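You operate a simulated robot arm through the tools that you are given. There is no shell and no other tool.

You are at the controls of a simulated robot arm. One attempt, no reset.

TASK
Switch the lamp and its socket off, park the blue plug and wind the lead in.
Fine: socket off before the plug moves; plug in its holder before the winding; wind till the crank stops.

Only the result counts: the job must be done as asked and must still hold three seconds after the hand-in. Knocking over, shifting, dropping, spilling or breaking anything else fails it.

THE ROBOT
A 6-joint arm with a two-finger gripper, fixed in place. Base frame: the origin is at the foot of the arm, x ahead of it, y to its left, z up; the work surface is at about z = 800. Readings come in mm, degrees, newtons and seconds.
It reaches about 1298 mm from its shoulder. Its first joint turns from -149.0 to 149.0 degrees. Payload 1.57 kg.
Tool frame: the origin (TCP) lies between the finger pads and is the grasp point; the fingertips stand 21 mm ahead of it; z points along the fingers, y is the line along which they close. The gripper opens to 70 mm. The gripper's body begins 50 mm behind the TCP.
Orientation is told as [roll, pitch, yaw] about the base's x, y, z axes, in that order, counted from this pose: with the fingers straight down and closing along the base's y, the tool's x points along the base's -x, its y along +y and its z along -z.

THE INTERFACE
- The arm moves only by the tool send_rows. Its argument "deltas" is a list of rows, each a list of 6 numbers: the shift along the tool's x, y, z in units of 30 mm (1.0 is 30 mm), then the turn, a rotation vector about the tool's x, y, z in units of 6 degrees (1.0 is 6 degrees). In form: [[tx, ty, tz, rx, ry, rz], ...]. A call has 1 to 20 rows; each row shifts and turns the commanded pose from where the row before left it, along the tool's axes as they then stand. "jaw" is the gripper command, from -1 (shut) to 1 (fully open), values between in proportion, set as the call begins (left out, the last holds). A call with a number of a shift or a turn outside -1 to 1 is refused whole. A row lasts 0.2 s, in which the tool goes at most 50 mm and 8.6 degrees; a call with a longer step from one row to the next is refused whole, and so is a gripper value outside its range. A pose out of reach is approached as far as the arm can. The call stops where the force on the tool passes 60 N (or 10 N more than at its start, if that is more) or the arm is blocked; 0.2 s more then pass. The fingers move at their own pace and stop on an object; they squeeze with about 30 N. The grip force told is the motor's: it shows also when the fingers shut on nothing. Time passes only in rows, and 0.2 s behind the last, so rows that do not move let the fingers close. It gives the time, the measured TCP pose, the force on the tool (base axes), the opening and the grip force at its end, in the units of the frame above (readings bear some noise), with the torque about the TCP (base axes, N m) and any sound that the robot's microphone picked up.
- Cameras (640 x 400 px; columns grow to the right, rows downward): "scene" is fixed at [49.9, 501.7, 1425.5]; the picture's right is [0.16, -0.99, 0.00], its down [-0.65, -0.11, -0.76] and it looks along [0.75, 0.12, -0.65] (base axes); focal length 260 px, centre (320, 200). "wrist" rides on the gripper at [79, 4, -81] in the tool frame; the picture's right is [-0.05, 1.00, 0.00], its down [-0.67, -0.04, -0.74] and it looks along [-0.74, -0.04, 0.67] (tool axes); focal length 256 px, centre (320, 200). There is no depth. A picture from a camera that has moved, and an enlarged one, comes with that camera's place and axes in the base frame and with its lens.
- get_image(camera): a new picture of that camera. No time passes.
- move_column(by): slides the trunk up (or, below 0, down) by that many mm; the arm rides with it, the base frame stays. It gives what a move gives, with no picture.
- zoom(camera, box): a new picture of the part [left, top, right, bottom] of that camera's present view, enlarged. No time passes.
- sign_off(): hands the job in; it is judged then, once.

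Places have to be worked out from the pictures, the camera data and where the tool is seen. Open the gripper and draw the arm clear of the work before you hand the job in, unless the task says otherwise.

The tools are called after ">>>" as a command line: name --pt "numbers of a row" for each row, then --argument value for the rest, lists and objects as JSON in quotes. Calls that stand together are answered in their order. send_rows: Moves the arm, as the interface text tells. Its arguments: {"type":"object","properties":{"deltas":{"type":"array","items":{"type":"array","items":{"type":"number"}}},"jaw":{"type":"number"}},"required":["deltas"]} The other tools are called the same way: move_column (by) slides the trunk up or down; get_image (camera) takes a picture; zoom (camera, box) takes an enlarged picture of a part of a camera's view; sign_off () hands the job in.

At the start:

```text
time: 0.0
ee_pos: [524.4, 449.8, 1237.0]
orientation: [0.0, -0.1, 0.0]
force: [0.2, 0.2, 0.2]
ft_torque: [0.0, 0.04, -0.03]
grip_width: 69.7
grip_force: 0.1
trunk travel left (down, up): [-918.0, 52.0]
```

scene: 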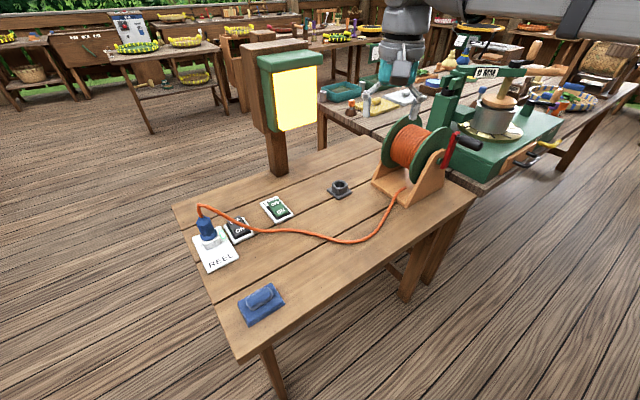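
wrist: 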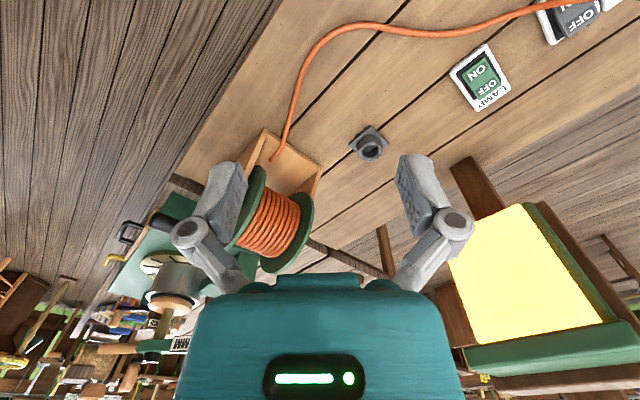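

I start with enlarged views of the table to find the switches, plug, holder and reel.

>>> zoom --camera "scene" --box '[180, 180, 340, 280]'

>>> zoom --camera "scene" --box '[320, 100, 480, 200]'

>>> zoom --camera "scene" --box '[200, 240, 360, 340]'

>>> zoom --camera "wrist" --box '[420, 0, 640, 137]'

```text
4.00 times, centred on (260, 230) of scene
camera zoom: at [49.9, 501.7, 1425.5], right [0.16, -0.99, 0.0], down [-0.65, -0.11, -0.76], along [0.75, 0.12, -0.65], focal length 1041 px, centre (560, 80)
```

zoom: 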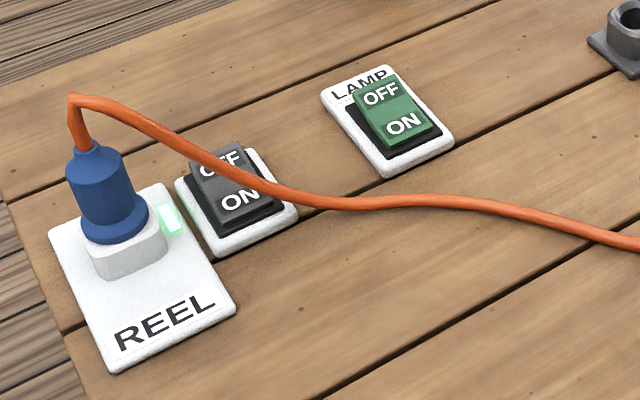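

```text
4.00 times, centred on (400, 150) of scene
camera zoom: at [49.9, 501.7, 1425.5], right [0.16, -0.99, 0.0], down [-0.65, -0.11, -0.76], along [0.75, 0.12, -0.65], focal length 1041 px, centre (0, 400)
```

zoom: 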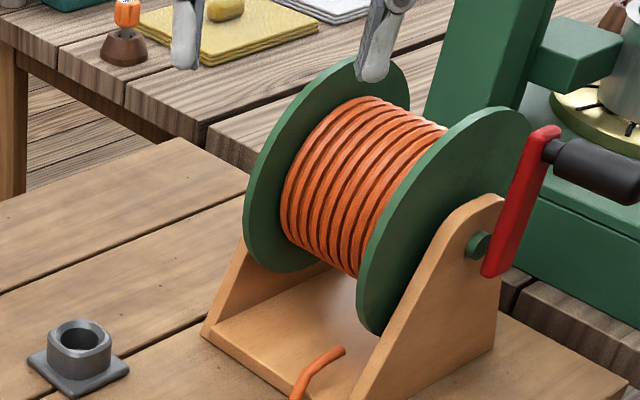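

```text
4.00 times, centred on (280, 290) of scene
camera zoom: at [49.9, 501.7, 1425.5], right [0.16, -0.99, 0.0], down [-0.65, -0.11, -0.76], along [0.75, 0.12, -0.65], focal length 1041 px, centre (480, -160)
```

zoom: 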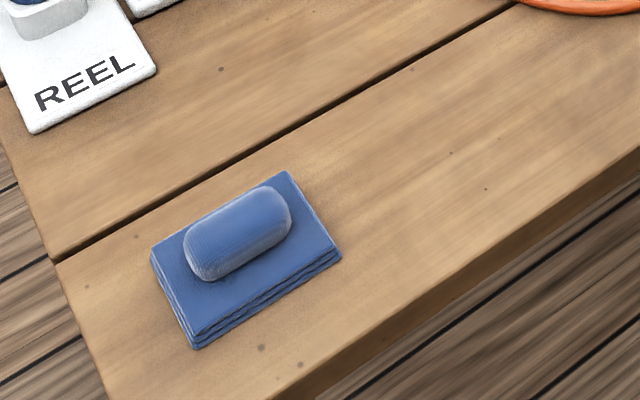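

```text
2.91 times, centred on (530, 68) of wrist
camera zoom: at [444.3, 454.2, 1316.3], right [0.05, 1.0, 0.0], down [0.67, -0.04, 0.74], along [0.74, -0.04, -0.67], focal length 745 px, centre (-291, 582)
```

zoom: 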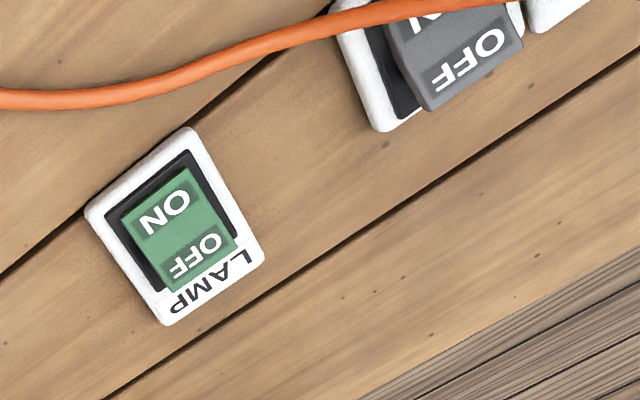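

Rockers have their ON ends pressed; I put the lamp switch near (675,750) and the socket switch next to it, toward +y. I open the jaw as it stands and carry the wrist camera lower over that area for a better fix.

>>> send_rows --pt "-0.1 0.92 0.69 0 0 0" --pt "-0.1 0.92 0.69 0 0 0" --pt "-0.1 0.92 0.69 0 0 0" --pt "-0.1 0.92 0.69 0 0 0" --pt "-0.1 0.92 0.69 0 0 0" --pt "-0.1 0.92 0.69 0 0 0" --pt "-0.1 0.92 0.69 0 0 0" --pt "-0.1 0.92 0.69 0 0 0" --pt "-0.1 0.92 0.69 0 0 0" --jaw -1

>>> get_image --camera "wrist"

>>> get_image --camera "scene"

```text
time: 2.0
ee_pos: [548.7, 699.2, 1235.4]
orientation: [0.0, -0.1, 0.0]
force: [0.0, 0.4, 0.0]
ft_torque: [0.02, 0.01, -0.04]
grip_width: 0.0
grip_force: 28.4
out of reach, approached as far as the arm can: row 1, 2, 3, 4, 5, 6, 7, 8, 9
trunk travel left (down, up): [-918.0, 52.0]
```

```text
taken
camera wrist: at [470.2, 702.6, 1316.0], right [0.05, 1.0, 0.0], down [0.67, -0.04, 0.74], along [0.74, -0.04, -0.67], focal length 256 px, centre (320, 200)
```

wrist: 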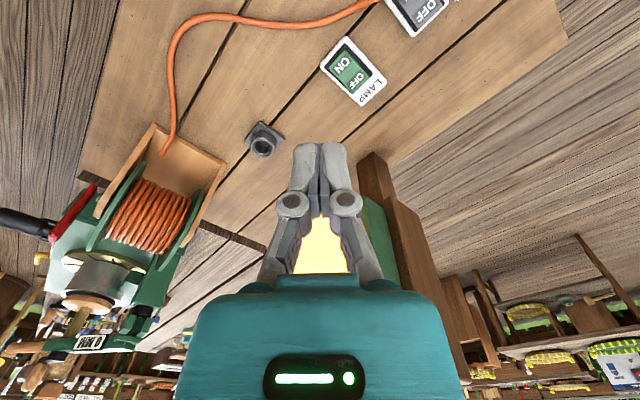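

```text
taken
```

scene: 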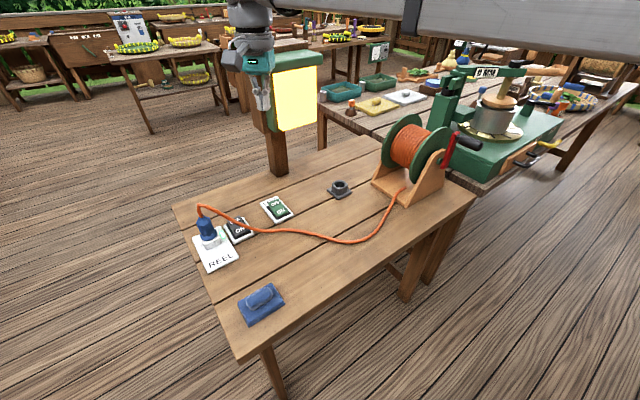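

The arm could not go lower from the present trunk height (z stayed 1235), so the trunk must come down. I lower it 100 mm first and see how the tool pose follows.

>>> move_column --by -100

```text
time: 3.3
ee_pos: [549.3, 697.3, 1137.3]
orientation: [-0.1, 0.1, 0.0]
force: [0.4, -0.4, 0.4]
ft_torque: [0.01, -0.01, 0.03]
grip_width: 0.0
grip_force: 28.0
trunk travel left (down, up): [-818.0, 152.0]
```

The tool rides down with the trunk. I lower another 100 mm and take a new wrist look.

>>> move_column --by -100

>>> get_image --camera "wrist"

>>> get_image --camera "scene"

```text
time: 4.7
ee_pos: [549.5, 697.4, 1037.2]
orientation: [-0.1, 0.0, 0.1]
force: [0.5, 0.3, 0.3]
ft_torque: [0.0, -0.01, 0.02]
grip_width: 0.0
grip_force: 29.1
trunk travel left (down, up): [-718.0, 252.0]
```

```text
taken
camera wrist: at [470.1, 701.3, 1116.4], right [0.05, 1.0, 0.0], down [0.67, -0.04, 0.74], along [0.74, -0.04, -0.67], focal length 256 px, centre (320, 200)
```

wrist: 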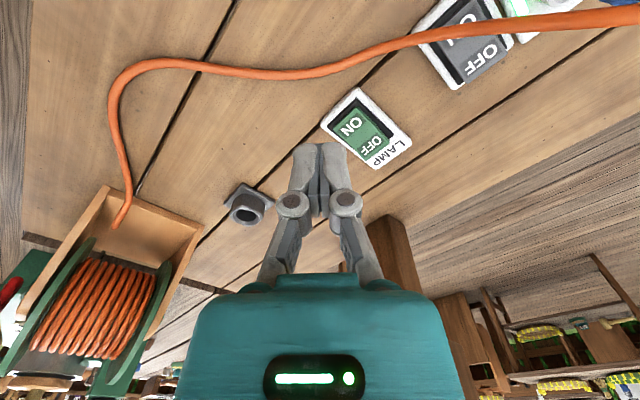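

```text
taken
```

scene: 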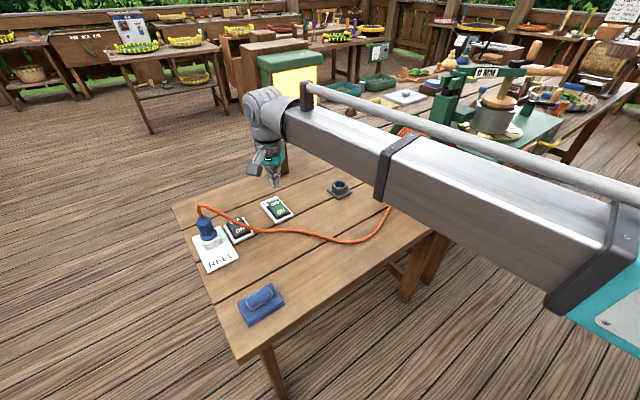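

Triangulating the two wrist heights gives the lamp rocker centre near (666,747,817). I zoom the wrist view for the ends of both rockers, and the socket area.

>>> zoom --camera "wrist" --box '[300, 70, 460, 170]'

>>> zoom --camera "wrist" --box '[400, 0, 640, 150]'

>>> zoom --camera "wrist" --box '[200, 160, 320, 235]'

>>> zoom --camera "wrist" --box '[0, 140, 240, 400]'

```text
4.00 times, centred on (380, 120) of wrist
camera zoom: at [470.1, 701.3, 1116.4], right [0.05, 1.0, 0.0], down [0.67, -0.04, 0.74], along [0.74, -0.04, -0.67], focal length 1024 px, centre (80, 520)
```

zoom: 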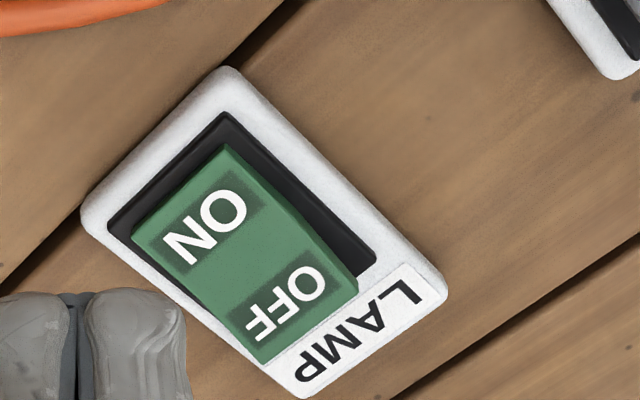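

```text
2.67 times, centred on (520, 75) of wrist
camera zoom: at [470.1, 701.3, 1116.4], right [0.05, 1.0, 0.0], down [0.67, -0.04, 0.74], along [0.74, -0.04, -0.67], focal length 683 px, centre (-213, 533)
```

zoom: 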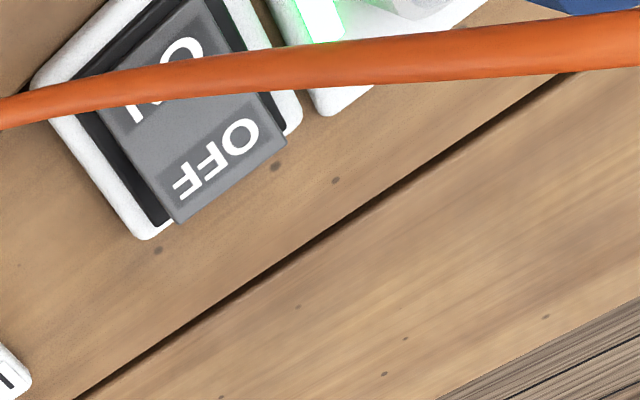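

```text
5.33 times, centred on (260, 198) of wrist
camera zoom: at [470.1, 701.3, 1116.4], right [0.05, 1.0, 0.0], down [0.67, -0.04, 0.74], along [0.74, -0.04, -0.67], focal length 1365 px, centre (640, 213)
```

zoom: 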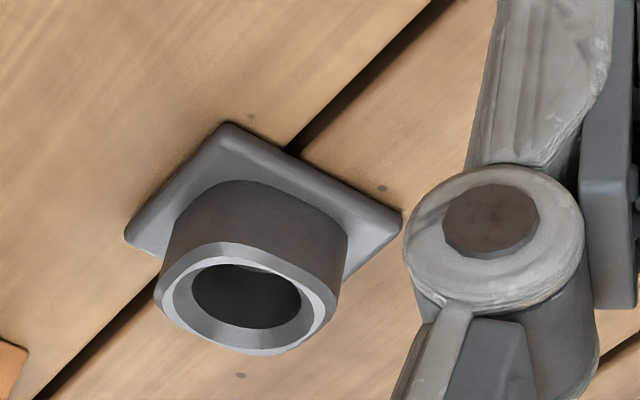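

```text
1.54 times, centred on (120, 270) of wrist
camera zoom: at [470.1, 701.3, 1116.4], right [0.05, 1.0, 0.0], down [0.67, -0.04, 0.74], along [0.74, -0.04, -0.67], focal length 394 px, centre (628, 92)
```

zoom: 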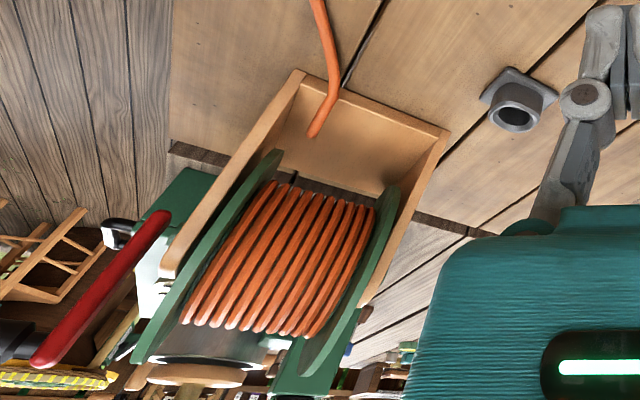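

The lamp head hangs just beyond the lamp switch (lower edge about z 1065), and the table is turned about 45°. So I yaw the tool +45° to align with it and tilt it back 30°, so that the wrist stays on the robot side.

>>> send_rows --pt "0 0 0 0 0 -1" --pt "0 0 0 0 0 -1" --pt "0 0 0 0 0 -1" --pt "0 0 0 0 0 -1" --pt "0 0 0 0 0 -1" --pt "0 0 0 0 0 -1" --pt "0 0 0 0 0 -1" --pt "0 0 0 0 0 -0.5" --pt "0 0 0 0 -1 0" --pt "0 0 0 0 -1 0" --pt "0 0 0 0 -1 0" --pt "0 0 0 0 -1 0" --pt "0 0 0 0 -1 0"

>>> get_image --camera "wrist"

>>> get_image --camera "scene"

```text
time: 7.5
ee_pos: [549.7, 697.0, 1063.2]
orientation: [0.0, -30.1, 45.1]
force: [0.0, -0.8, -0.8]
ft_torque: [0.03, -0.03, 0.0]
grip_width: 0.2
grip_force: 28.2
out of reach, approached as far as the arm can: row 10, 11, 12, 13
trunk travel left (down, up): [-718.0, 252.0]
```

```text
taken
camera wrist: at [469.5, 622.4, 1090.8], right [-0.67, 0.74, 0.03], down [0.17, 0.12, 0.98], along [0.72, 0.66, -0.2], focal length 256 px, centre (320, 200)
```

wrist: 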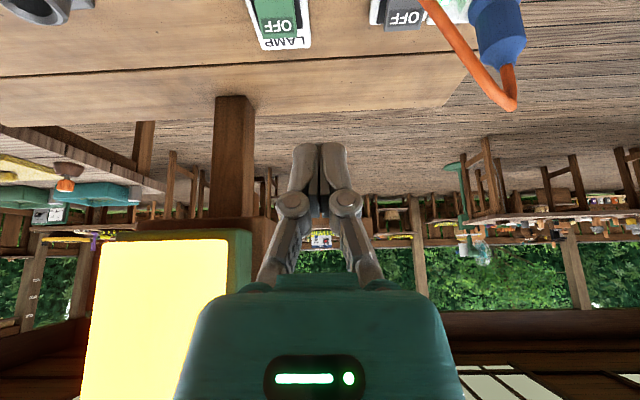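

```text
taken
```

scene: 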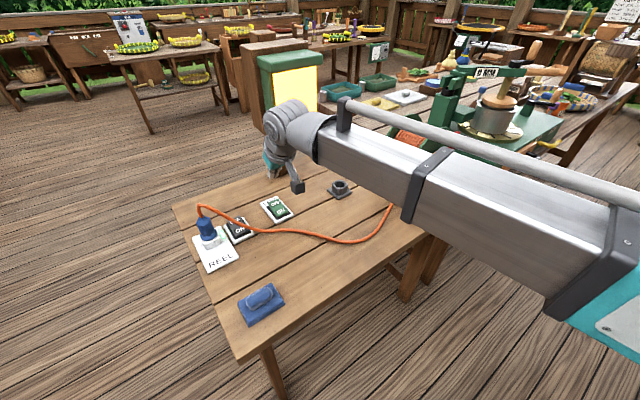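

The tilt works, and the lamp's panel corner is confirmed near (765,745,1070), beyond the wrist. Next I raise the tool 130 mm on the arm, then lower the trunk 300 mm, so the arm has room to press downward.

>>> send_rows --pt "-0.433 0 -0.75 0 0 0" --pt "-0.433 0 -0.75 0 0 0" --pt "-0.433 0 -0.75 0 0 0" --pt "-0.433 0 -0.75 0 0 0" --pt "-0.433 0 -0.75 0 0 0"

>>> move_column --by -300

>>> get_image --camera "wrist"

>>> get_image --camera "scene"

```text
time: 8.7
ee_pos: [550.8, 696.4, 1061.2]
orientation: [0.0, -30.0, 45.0]
force: [-1.2, -1.0, 0.0]
ft_torque: [0.04, 0.0, 0.01]
grip_width: 0.0
grip_force: 28.5
out of reach, approached as far as the arm can: row 1, 2, 3, 4, 5
trunk travel left (down, up): [-718.0, 252.0]
```

```text
time: 10.9
ee_pos: [550.0, 695.7, 820.5]
orientation: [0.2, -31.7, 45.1]
force: [-9.5, -10.9, 56.4]
ft_torque: [-0.06, 0.0, 0.02]
grip_width: 0.2
grip_force: 28.8
trunk travel left (down, up): [-469.0, 501.0]
stopped: the force on the tool passed its limit at 100 N (the readings are from after the stop); the commanded pose is now the measured one
```

```text
taken
camera wrist: at [469.7, 621.1, 846.8], right [-0.68, 0.74, 0.03], down [0.15, 0.1, 0.98], along [0.72, 0.67, -0.18], focal length 256 px, centre (320, 200)
```

wrist: 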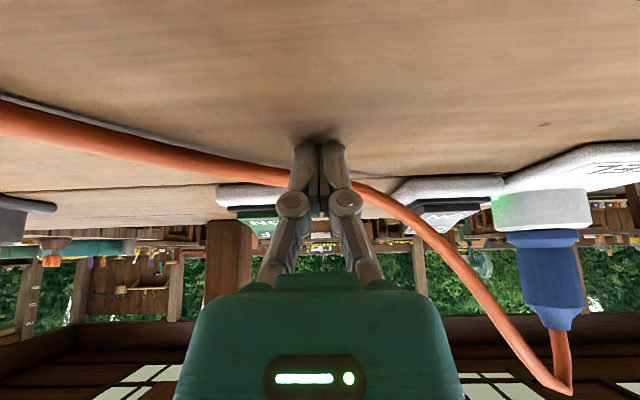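

```text
taken
```

scene: 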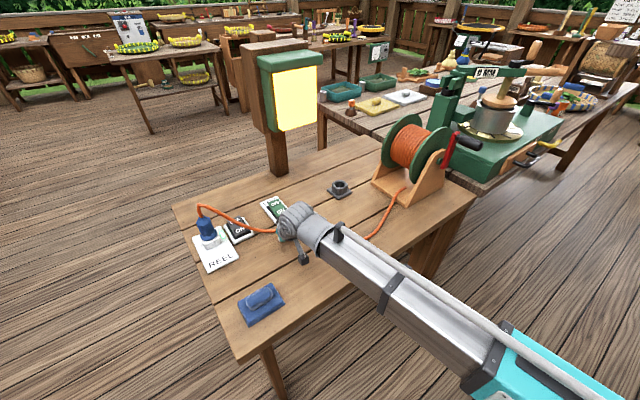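

The upward rows had been eaten by an old, lower commanded pose, and the tip came down on bare table (surface about z 800); the force stop caught it and nothing else looks moved. The commanded pose now equals the measured one, so I lift straight up and check.

>>> send_rows --pt "-0.26 0 -0.43 0 0 0" --pt "-0.433 0 -0.75 0 0 0" --pt "-0.433 0 -0.75 0 0 0" --pt "-0.433 0 -0.75 0 0 0"

>>> get_image --camera "wrist"

>>> get_image --camera "scene"

```text
time: 11.9
ee_pos: [550.7, 697.8, 822.1]
orientation: [0.1, -31.6, 45.0]
force: [-9.5, -12.9, 64.7]
ft_torque: [-0.08, 0.01, 0.17]
grip_width: 0.0
grip_force: 28.6
out of reach, approached as far as the arm can: row 1, 2, 3, 4
trunk travel left (down, up): [-469.0, 501.0]
```

```text
taken
camera wrist: at [469.8, 621.3, 847.0], right [-0.67, 0.74, 0.03], down [0.15, 0.1, 0.98], along [0.72, 0.67, -0.18], focal length 256 px, centre (320, 200)
```

wrist: 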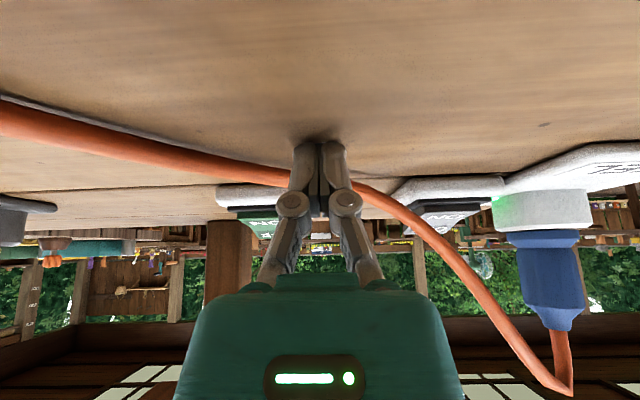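

```text
taken
```

scene: 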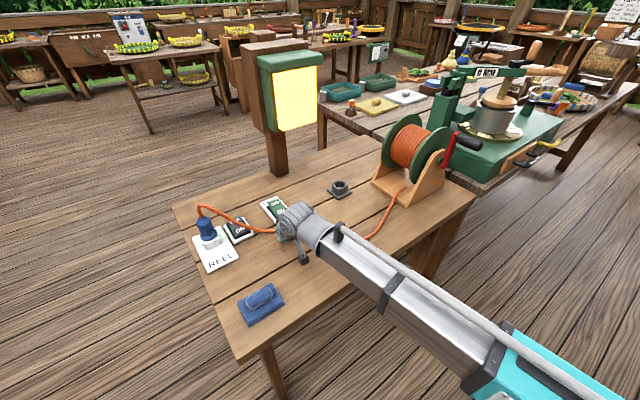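

The arm evidently cannot change height itself (wrist height is fixed to the trunk); only the trunk gives z. I raise the trunk 60 mm to free the tip from the table.

>>> move_column --by 60

>>> get_image --camera "wrist"

```text
time: 12.9
ee_pos: [554.5, 699.2, 874.3]
orientation: [0.2, -31.2, 45.0]
force: [0.3, 0.4, -0.1]
ft_torque: [0.01, 0.04, -0.01]
grip_width: 0.0
grip_force: 28.6
trunk travel left (down, up): [-529.0, 441.0]
```

```text
taken
camera wrist: at [472.9, 625.1, 901.6], right [-0.67, 0.74, 0.03], down [0.16, 0.1, 0.98], along [0.72, 0.67, -0.19], focal length 256 px, centre (320, 200)
```

wrist: 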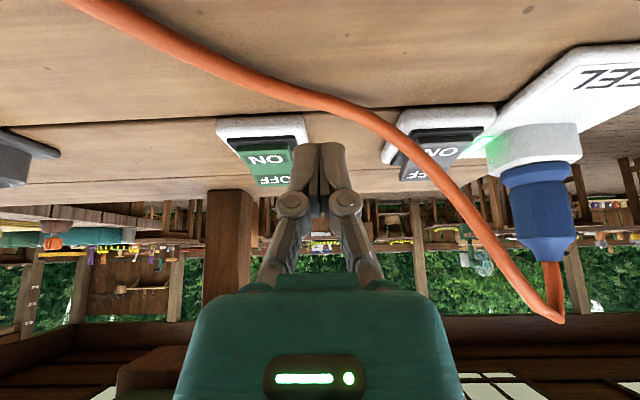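

The lead lies on the table on the robot side of the lamp switch, and the OFF end is at about (688,763,825). I raise 30 mm more, then move level to put the closed tip above the OFF end.

>>> move_column --by 30

>>> send_rows --pt "-0.653 -0.27 0.395 0 0 0" --pt "-0.653 -0.27 0.395 0 0 0" --pt "-0.653 -0.27 0.395 0 0 0" --pt "-0.653 -0.27 0.395 0 0 0" --pt "-0.653 -0.27 0.395 0 0 0" --pt "-0.653 -0.27 0.395 0 0 0"

>>> get_image --camera "wrist"

>>> get_image --camera "scene"

```text
time: 13.7
ee_pos: [553.6, 699.8, 905.2]
orientation: [0.1, -31.0, 45.1]
force: [-0.8, -0.5, 0.5]
ft_torque: [0.0, -0.02, -0.03]
grip_width: 0.0
grip_force: 28.5
trunk travel left (down, up): [-559.0, 411.0]
```

```text
time: 15.1
ee_pos: [688.0, 763.9, 904.8]
orientation: [0.1, -31.0, 45.0]
force: [-0.1, 0.6, 0.2]
ft_torque: [-0.01, 0.0, -0.01]
grip_width: 0.1
grip_force: 29.2
trunk travel left (down, up): [-559.0, 411.0]
```

```text
taken
camera wrist: at [607.1, 689.0, 931.6], right [-0.67, 0.74, 0.03], down [0.16, 0.1, 0.98], along [0.72, 0.67, -0.19], focal length 256 px, centre (320, 200)
```

wrist: 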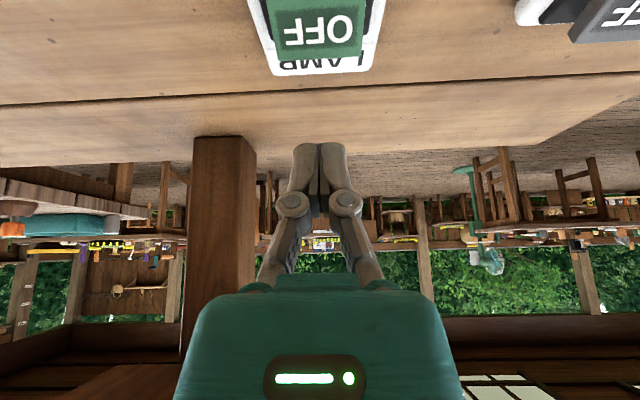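

```text
taken
```

scene: 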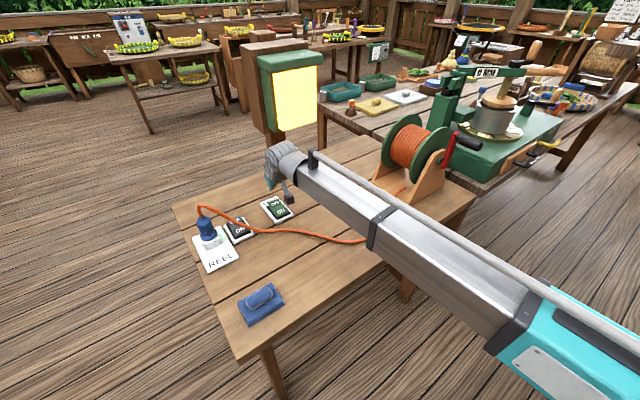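

The tip is above the OFF end (OFF centre about (685,767), edge about (696,776)). I nudge 3 mm sideways to centre and come down with the trunk to just above it.

>>> send_rows --pt "0 0.1 0 0 0 0"

>>> move_column --by -52

>>> get_image --camera "wrist"

>>> zoom --camera "scene" --box '[220, 150, 340, 225]'

```text
time: 15.4
ee_pos: [684.5, 765.7, 904.8]
orientation: [0.1, -31.2, 45.0]
force: [-0.8, 0.1, 0.1]
ft_torque: [0.0, -0.01, -0.04]
grip_width: 0.0
grip_force: 28.5
trunk travel left (down, up): [-559.0, 411.0]
```

```text
time: 16.4
ee_pos: [684.7, 766.4, 852.2]
orientation: [0.2, -31.1, 45.0]
force: [-0.8, 0.2, -0.8]
ft_torque: [-0.04, 0.01, 0.02]
grip_width: 0.0
grip_force: 28.2
trunk travel left (down, up): [-507.0, 463.0]
```

```text
taken
camera wrist: at [604.0, 690.8, 879.7], right [-0.67, 0.74, 0.03], down [0.16, 0.1, 0.98], along [0.72, 0.67, -0.19], focal length 256 px, centre (320, 200)
```

wrist: 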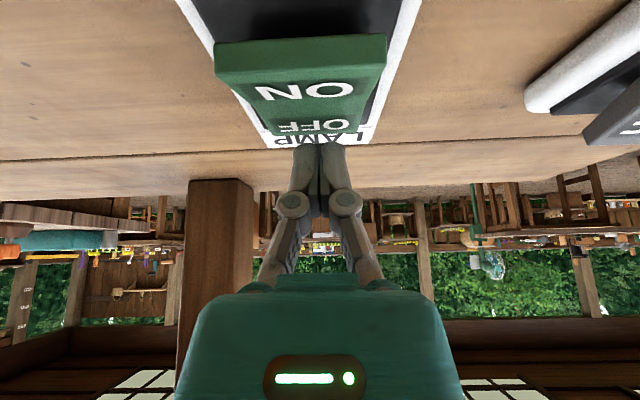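

```text
5.33 times, centred on (280, 188) of scene
camera zoom: at [49.9, 501.7, 1425.5], right [0.16, -0.99, 0.0], down [-0.65, -0.11, -0.76], along [0.75, 0.12, -0.65], focal length 1388 px, centre (533, 267)
```

zoom: 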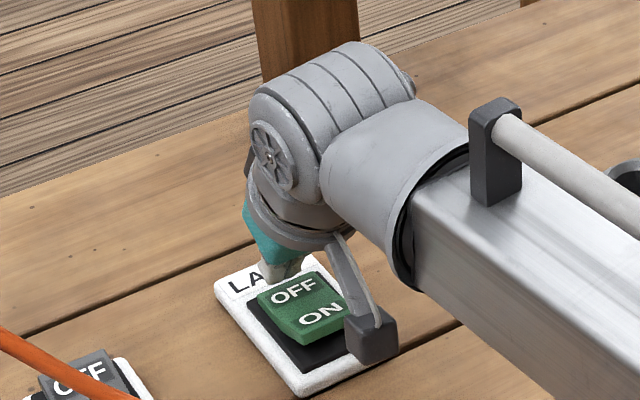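

The rocker now looks tipped the other way, though no force shows. I check the lamp itself.

>>> get_image --camera "scene"

>>> zoom --camera "wrist" --box '[180, 0, 440, 165]'

```text
taken
```

scene: 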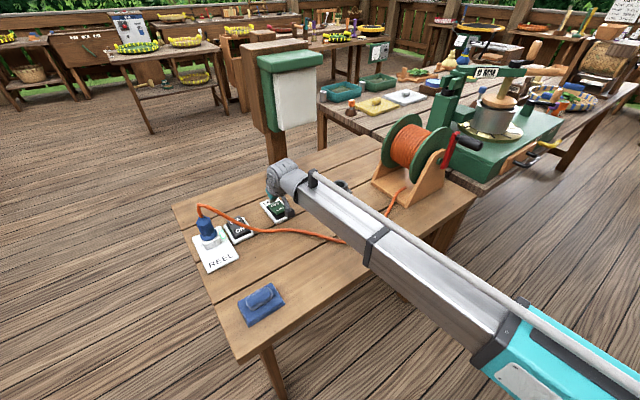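

```text
2.42 times, centred on (310, 82) of wrist
camera zoom: at [604.0, 690.8, 879.7], right [-0.67, 0.74, 0.03], down [0.16, 0.1, 0.98], along [0.72, 0.67, -0.19], focal length 621 px, centre (344, 485)
```

zoom: 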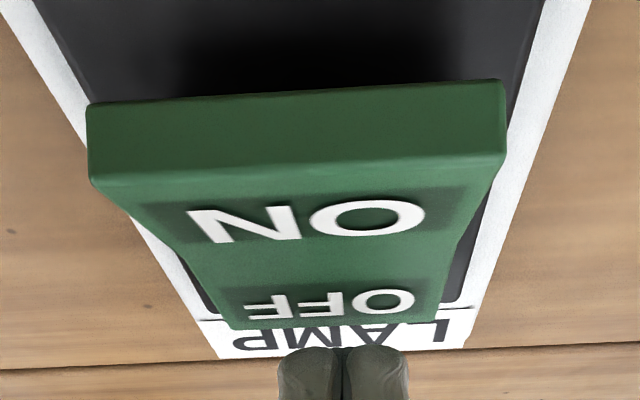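

The lamp is off. I lift the trunk 90 mm; next comes the move along the table toward the socket switch (OFF end about (581,867)), staying clear of the lead that arcs over its ON end.

>>> move_column --by 90

>>> send_rows --pt "0 0.95 0 0 0 0" --pt "0 0.95 0 0 0 0" --pt "0 0.95 0 0 0 0" --pt "0 0.95 0 0 0 0"

>>> get_image --camera "wrist"

>>> get_image --camera "scene"

```text
time: 17.6
ee_pos: [685.5, 766.4, 941.3]
orientation: [0.2, -31.1, 45.0]
force: [-0.6, 0.4, 0.0]
ft_torque: [-0.01, 0.03, -0.02]
grip_width: 0.0
grip_force: 28.8
trunk travel left (down, up): [-597.0, 373.0]
```

```text
time: 18.6
ee_pos: [602.1, 844.8, 943.7]
orientation: [0.0, -31.2, 45.0]
force: [0.5, -0.5, -0.2]
ft_torque: [-0.04, 0.03, 0.02]
grip_width: 0.0
grip_force: 28.7
trunk travel left (down, up): [-597.0, 373.0]
```

```text
taken
camera wrist: at [521.0, 769.8, 969.7], right [-0.67, 0.74, 0.03], down [0.16, 0.1, 0.98], along [0.72, 0.67, -0.19], focal length 256 px, centre (320, 200)
```

wrist: 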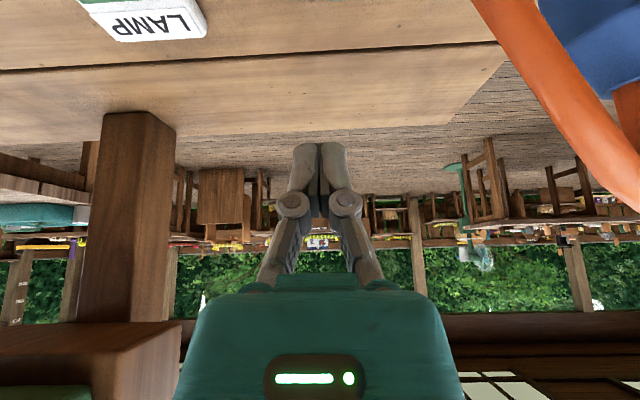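

```text
taken
```

scene: 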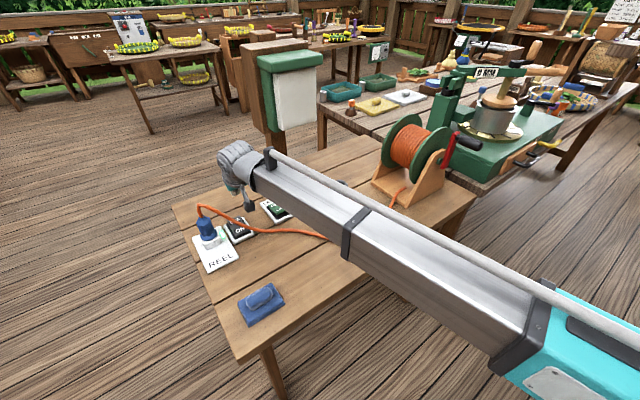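

The lead arcs close by on the robot side, about z 860 over the switch. I straighten the tool to vertical (camera then rides higher above the lead), and shift 30 mm along the table to stand over the OFF end.

>>> send_rows --pt "0.166 0 0.274 0 1 0" --pt "0.109 0 0.232 0 1 0" --pt "0.0625 0 0.179 0 1 0" --pt "0.027 0 0.117 0 1 0" --pt "0.006 0 0.05 0 1 0" --pt "0 0.5 0 0 0.2 0" --pt "-0.07 0.5 0 0 0 0"

>>> get_image --camera "wrist"

>>> get_image --camera "scene"

```text
time: 20.2
ee_pos: [585.7, 868.0, 915.1]
orientation: [0.2, 0.1, 45.1]
force: [0.0, 0.1, -0.1]
ft_torque: [0.03, -0.02, 0.03]
grip_width: 0.0
grip_force: 29.2
trunk travel left (down, up): [-597.0, 373.0]
```

```text
taken
camera wrist: at [526.0, 815.3, 995.7], right [-0.67, 0.74, 0.0], down [0.5, 0.45, 0.74], along [0.55, 0.5, -0.67], focal length 256 px, centre (320, 200)
```

wrist: 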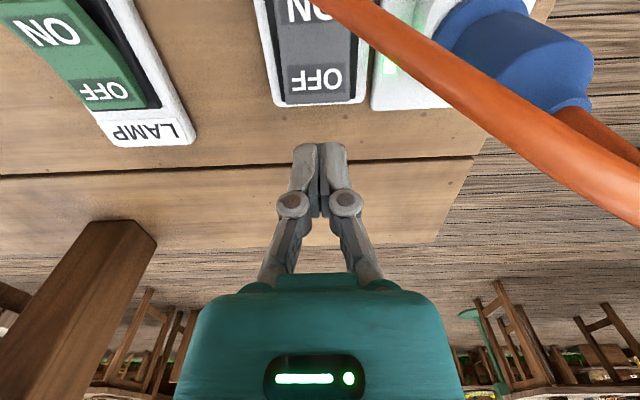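

```text
taken
```

scene: 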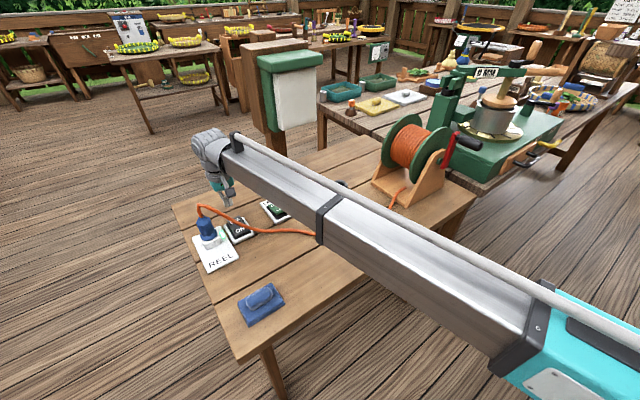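

OFF text is at about (579,862), its edge at (587,870). Before descending I zoom on the lead to judge its height under the camera.

>>> zoom --camera "wrist" --box '[240, 0, 440, 125]'

>>> zoom --camera "scene" --box '[180, 110, 300, 270]'

```text
3.20 times, centred on (340, 62) of wrist
camera zoom: at [526.0, 815.3, 995.7], right [-0.67, 0.74, 0.0], down [0.5, 0.45, 0.74], along [0.55, 0.5, -0.67], focal length 819 px, centre (256, 640)
```

zoom: 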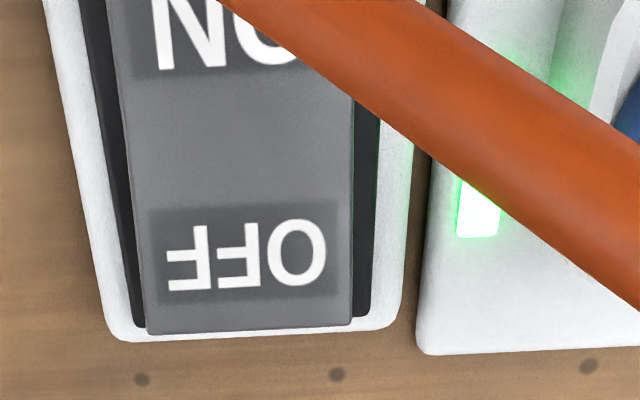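

```text
2.50 times, centred on (240, 190) of scene
camera zoom: at [49.9, 501.7, 1425.5], right [0.16, -0.99, 0.0], down [-0.65, -0.11, -0.76], along [0.75, 0.12, -0.65], focal length 650 px, centre (520, 225)
```

zoom: 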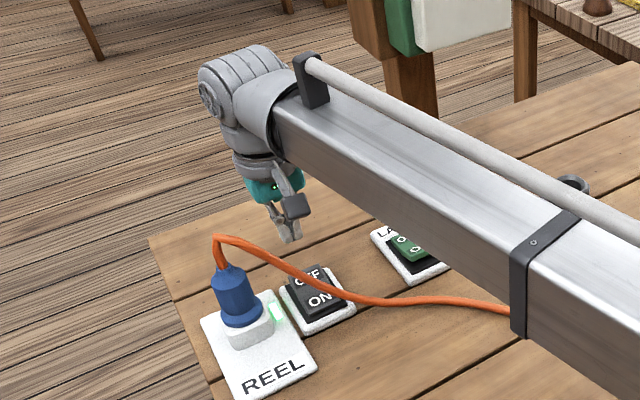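

The lead passes at about z 880 beside the press point, below where the camera block will end up (~900). I shift 8 mm back to centre on OFF and descend in stages.

>>> send_rows --pt "0.25 0 0 0 0 0"

>>> move_column --by -55

>>> get_image --camera "wrist"

>>> zoom --camera "scene" --box '[180, 160, 300, 260]'

```text
time: 20.6
ee_pos: [579.8, 863.4, 915.1]
orientation: [0.1, 0.1, 45.0]
force: [0.8, 0.3, -0.1]
ft_torque: [0.01, 0.02, -0.01]
grip_width: 0.1
grip_force: 28.5
trunk travel left (down, up): [-597.0, 373.0]
```

```text
time: 21.6
ee_pos: [579.8, 863.6, 860.6]
orientation: [0.2, 0.1, 45.0]
force: [-0.9, -0.2, 0.1]
ft_torque: [0.0, 0.0, -0.02]
grip_width: 0.2
grip_force: 28.6
trunk travel left (down, up): [-542.0, 428.0]
```

```text
taken
camera wrist: at [521.2, 810.4, 940.7], right [-0.67, 0.74, 0.0], down [0.5, 0.45, 0.74], along [0.55, 0.5, -0.67], focal length 256 px, centre (320, 200)
```

wrist: 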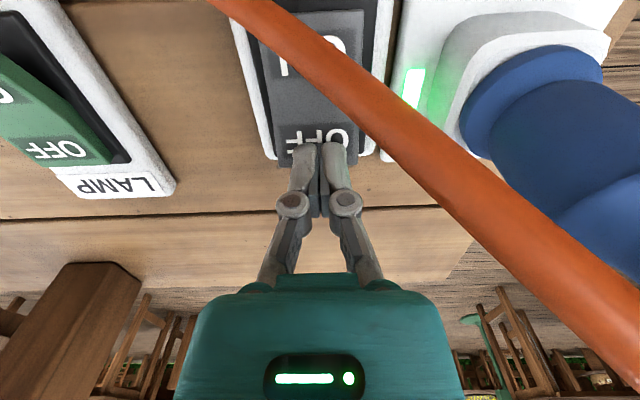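

```text
4.00 times, centred on (240, 210) of scene
camera zoom: at [49.9, 501.7, 1425.5], right [0.16, -0.99, 0.0], down [-0.65, -0.11, -0.76], along [0.75, 0.12, -0.65], focal length 1041 px, centre (640, 160)
```

zoom: 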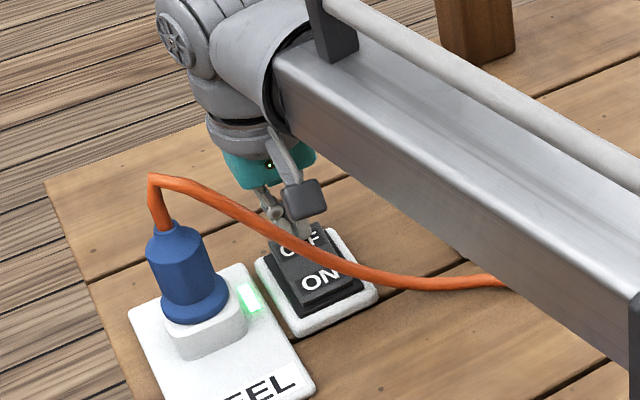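

Clearances look fine: the lead runs between the camera block and the fingers without touching. I go down another 12 mm to press.

>>> move_column --by -12

>>> get_image --camera "wrist"

>>> zoom --camera "scene" --box '[180, 160, 300, 260]'

```text
time: 22.2
ee_pos: [581.1, 863.3, 850.1]
orientation: [0.1, 0.0, 45.0]
force: [4.6, 4.7, 11.8]
ft_torque: [0.01, 0.02, -0.07]
grip_width: 6.1
grip_force: 29.0
trunk travel left (down, up): [-530.0, 440.0]
```

```text
taken
camera wrist: at [521.2, 810.4, 929.4], right [-0.67, 0.74, 0.0], down [0.5, 0.45, 0.75], along [0.55, 0.5, -0.67], focal length 256 px, centre (320, 200)
```

wrist: 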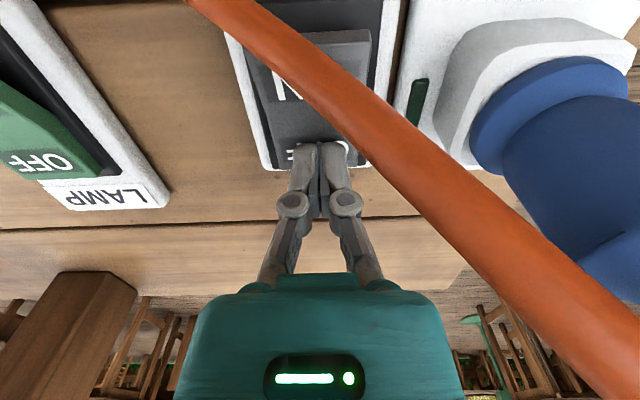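

```text
4.00 times, centred on (240, 210) of scene
camera zoom: at [49.9, 501.7, 1425.5], right [0.16, -0.99, 0.0], down [-0.65, -0.11, -0.76], along [0.75, 0.12, -0.65], focal length 1041 px, centre (640, 160)
```

zoom: 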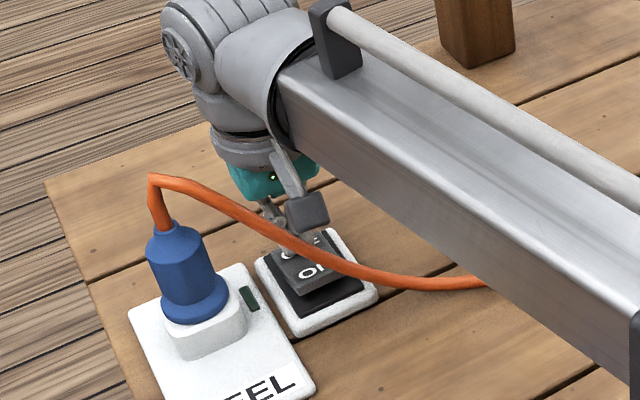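

The socket's indicator went dark and the rocker flipped: the socket is off. I raise straight up 150 mm, then back off over the lead to the robot side of the plug.

>>> move_column --by 150

>>> send_rows --pt "0.933 0 0 0 0 0" --pt "0.933 0 0 0 0 0" --pt "0.933 0 0 0 0 0" --pt "0.933 0 0 0 0 0" --pt "0.933 0 0 0 0 0" --pt "0 0.933 0 0 0 0" --pt "0 0.933 0 0 0 0" --pt "0 0.933 0 0 0 0"

>>> get_image --camera "wrist"

>>> get_image --camera "scene"

```text
time: 23.9
ee_pos: [580.2, 864.2, 998.4]
orientation: [0.1, 0.1, 45.1]
force: [0.3, 0.5, 0.1]
ft_torque: [0.02, 0.02, 0.02]
grip_width: 0.0
grip_force: 28.2
trunk travel left (down, up): [-680.0, 290.0]
```

```text
time: 25.7
ee_pos: [421.9, 824.6, 999.4]
orientation: [0.2, 0.1, 45.2]
force: [0.4, 0.2, 0.9]
ft_torque: [-0.02, -0.01, -0.03]
grip_width: 0.2
grip_force: 28.3
trunk travel left (down, up): [-680.0, 290.0]
```

```text
taken
camera wrist: at [362.3, 770.7, 1078.7], right [-0.67, 0.74, 0.0], down [0.5, 0.45, 0.74], along [0.55, 0.5, -0.67], focal length 256 px, centre (320, 200)
```

wrist: 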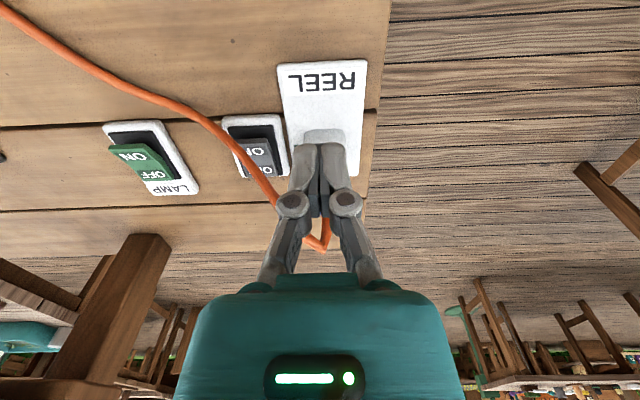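

```text
taken
```

scene: 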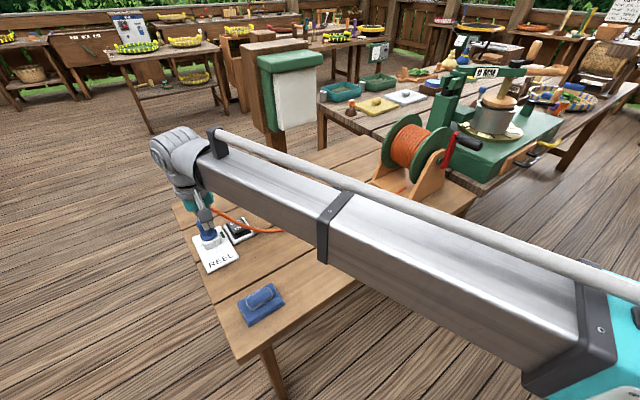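

The fingers hide the plug, on the tool's centre line as wanted. I open the jaw and tilt the tool 45° (letting TCP rise with the wrist) for an angled approach that leaves room for the lead.

>>> send_rows --pt "0 0 -0.035 0 -1 0" --pt "-0.011 0 -0.105 0 -1 0" --pt "-0.036 0 -0.171 0 -1 0" --pt "-0.075 0 -0.231 0 -1 0" --pt "-0.125 0 -0.281 0 -1 0" --pt "-0.184 0 -0.319 0 -1 0" --pt "-0.25 0 -0.345 0 -1 0" --pt "-0.156 0 -0.173 0 -0.5 0" --jaw 1

>>> get_image --camera "wrist"

>>> zoom --camera "scene" --box '[140, 120, 300, 280]'

```text
time: 27.5
ee_pos: [421.4, 825.9, 1053.3]
orientation: [0.1, -45.0, 45.0]
force: [0.0, -0.7, -0.2]
ft_torque: [-0.02, 0.03, 0.0]
grip_width: 69.9
grip_force: 0.2
trunk travel left (down, up): [-680.0, 290.0]
```

```text
taken
camera wrist: at [339.3, 747.9, 1053.3], right [-0.68, 0.73, 0.04], down [-0.01, -0.07, 1.0], along [0.73, 0.68, 0.06], focal length 256 px, centre (320, 200)
```

wrist: 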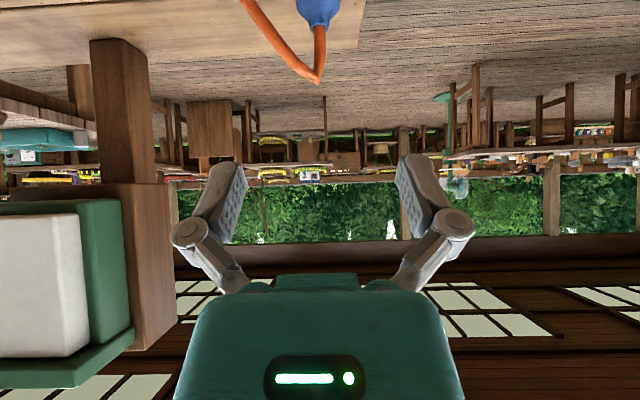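

```text
2.50 times, centred on (220, 200) of scene
camera zoom: at [49.9, 501.7, 1425.5], right [0.16, -0.99, 0.0], down [-0.65, -0.11, -0.76], along [0.75, 0.12, -0.65], focal length 650 px, centre (570, 200)
```

zoom: 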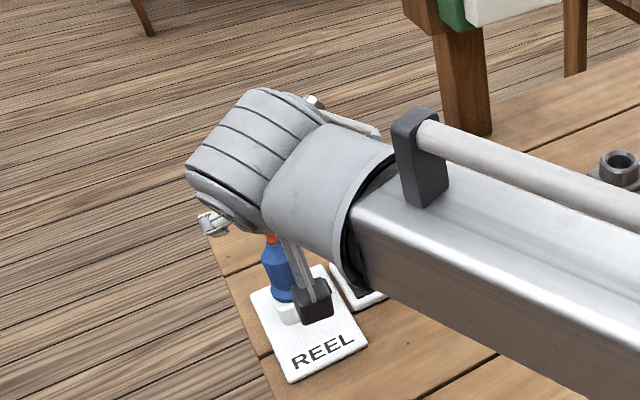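

Plug top reads about (494,899,923), lead peak about z 967, well centred on the tool. I lower the trunk 140 mm to see the plug side-on.

>>> move_column --by -140

>>> get_image --camera "wrist"

>>> get_image --camera "scene"

```text
time: 29.2
ee_pos: [423.2, 825.5, 914.4]
orientation: [0.1, -45.0, 45.0]
force: [0.6, 0.0, 0.3]
ft_torque: [-0.01, -0.01, 0.01]
grip_width: 70.1
grip_force: 0.1
trunk travel left (down, up): [-540.0, 430.0]
```

```text
taken
camera wrist: at [339.4, 747.8, 913.3], right [-0.68, 0.73, 0.04], down [-0.01, -0.07, 1.0], along [0.73, 0.68, 0.05], focal length 256 px, centre (320, 200)
```

wrist: 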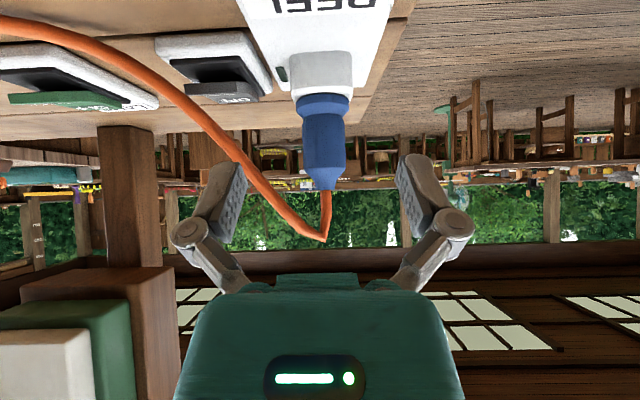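

```text
taken
```

scene: 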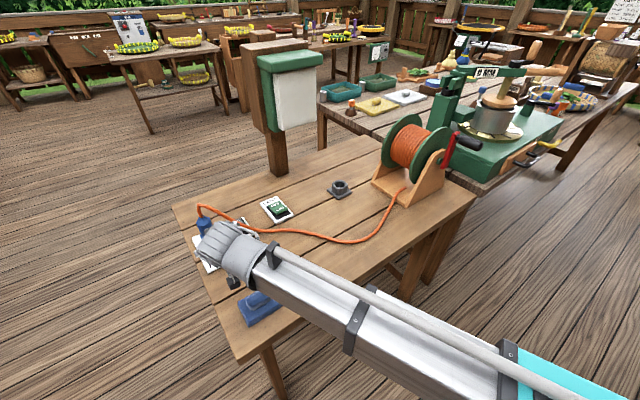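

The plug is seen clearly: body z≈853–895, axis near radial 992 on the tool's centre line. I narrow the jaw to about 52 mm, lower to z 880 and approach most of the way.

>>> move_column --by -34

>>> send_rows --pt "-0.6 0 0.6 0 0 0" --pt "-0.6 0 0.6 0 0 0" --pt "-0.5 0 0.5 0 0 0" --jaw 0.49

>>> get_image --camera "wrist"

>>> zoom --camera "scene" --box '[160, 170, 280, 290]'

```text
time: 30.0
ee_pos: [423.2, 824.7, 879.0]
orientation: [0.1, -45.1, 45.0]
force: [-0.2, -0.3, 0.2]
ft_torque: [-0.01, 0.01, 0.02]
grip_width: 70.0
grip_force: 0.1
trunk travel left (down, up): [-506.0, 464.0]
```

```text
time: 30.8
ee_pos: [474.7, 875.4, 878.1]
orientation: [0.2, -45.1, 45.0]
force: [0.8, 0.1, -0.2]
ft_torque: [-0.04, 0.06, -0.02]
grip_width: 52.1
grip_force: 0.1
trunk travel left (down, up): [-506.0, 464.0]
```

```text
taken
camera wrist: at [390.6, 797.7, 879.2], right [-0.68, 0.73, 0.04], down [-0.01, -0.07, 1.0], along [0.73, 0.68, 0.05], focal length 256 px, centre (320, 200)
```

wrist: 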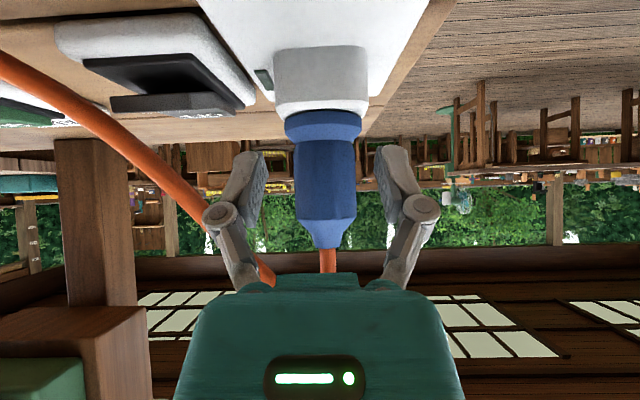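

```text
3.33 times, centred on (220, 230) of scene
camera zoom: at [49.9, 501.7, 1425.5], right [0.16, -0.99, 0.0], down [-0.65, -0.11, -0.76], along [0.75, 0.12, -0.65], focal length 867 px, centre (653, 100)
```

zoom: 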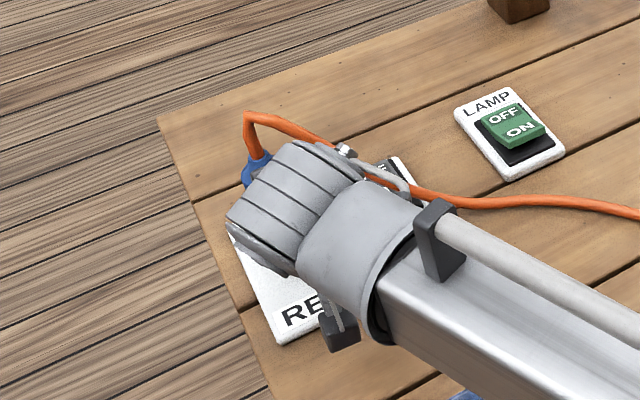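

The plug sits between the fingers, about 2 mm to the +y' side, body z≈851–898. I advance the last 39 mm with that correction, keeping the jaw open.

>>> send_rows --pt "-0.46 0.035 0.46 0 0 0" --pt "-0.46 0.035 0.46 0 0 0"

>>> get_image --camera "wrist"

>>> zoom --camera "scene" --box '[160, 170, 280, 290]'

```text
time: 31.4
ee_pos: [499.4, 903.5, 879.3]
orientation: [0.1, -45.0, 45.0]
force: [-0.6, 0.2, 0.3]
ft_torque: [0.01, 0.03, 0.0]
grip_width: 52.2
grip_force: 0.1
trunk travel left (down, up): [-506.0, 464.0]
```

```text
taken
camera wrist: at [416.1, 827.0, 879.2], right [-0.68, 0.73, 0.04], down [-0.01, -0.07, 1.0], along [0.73, 0.68, 0.05], focal length 256 px, centre (320, 200)
```

wrist: 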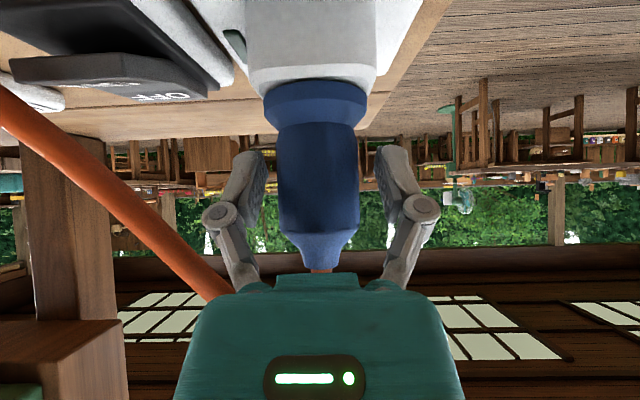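

```text
3.33 times, centred on (220, 230) of scene
camera zoom: at [49.9, 501.7, 1425.5], right [0.16, -0.99, 0.0], down [-0.65, -0.11, -0.76], along [0.75, 0.12, -0.65], focal length 867 px, centre (653, 100)
```

zoom: 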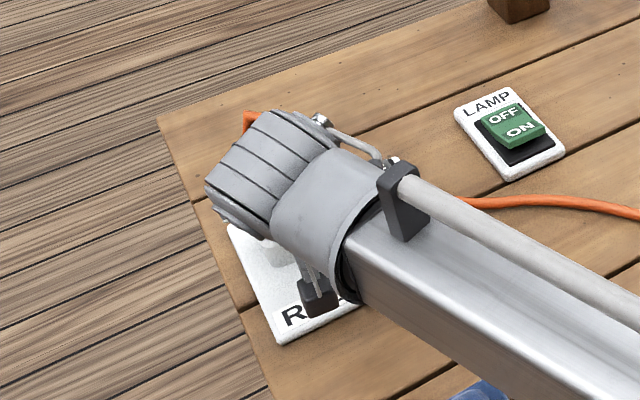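

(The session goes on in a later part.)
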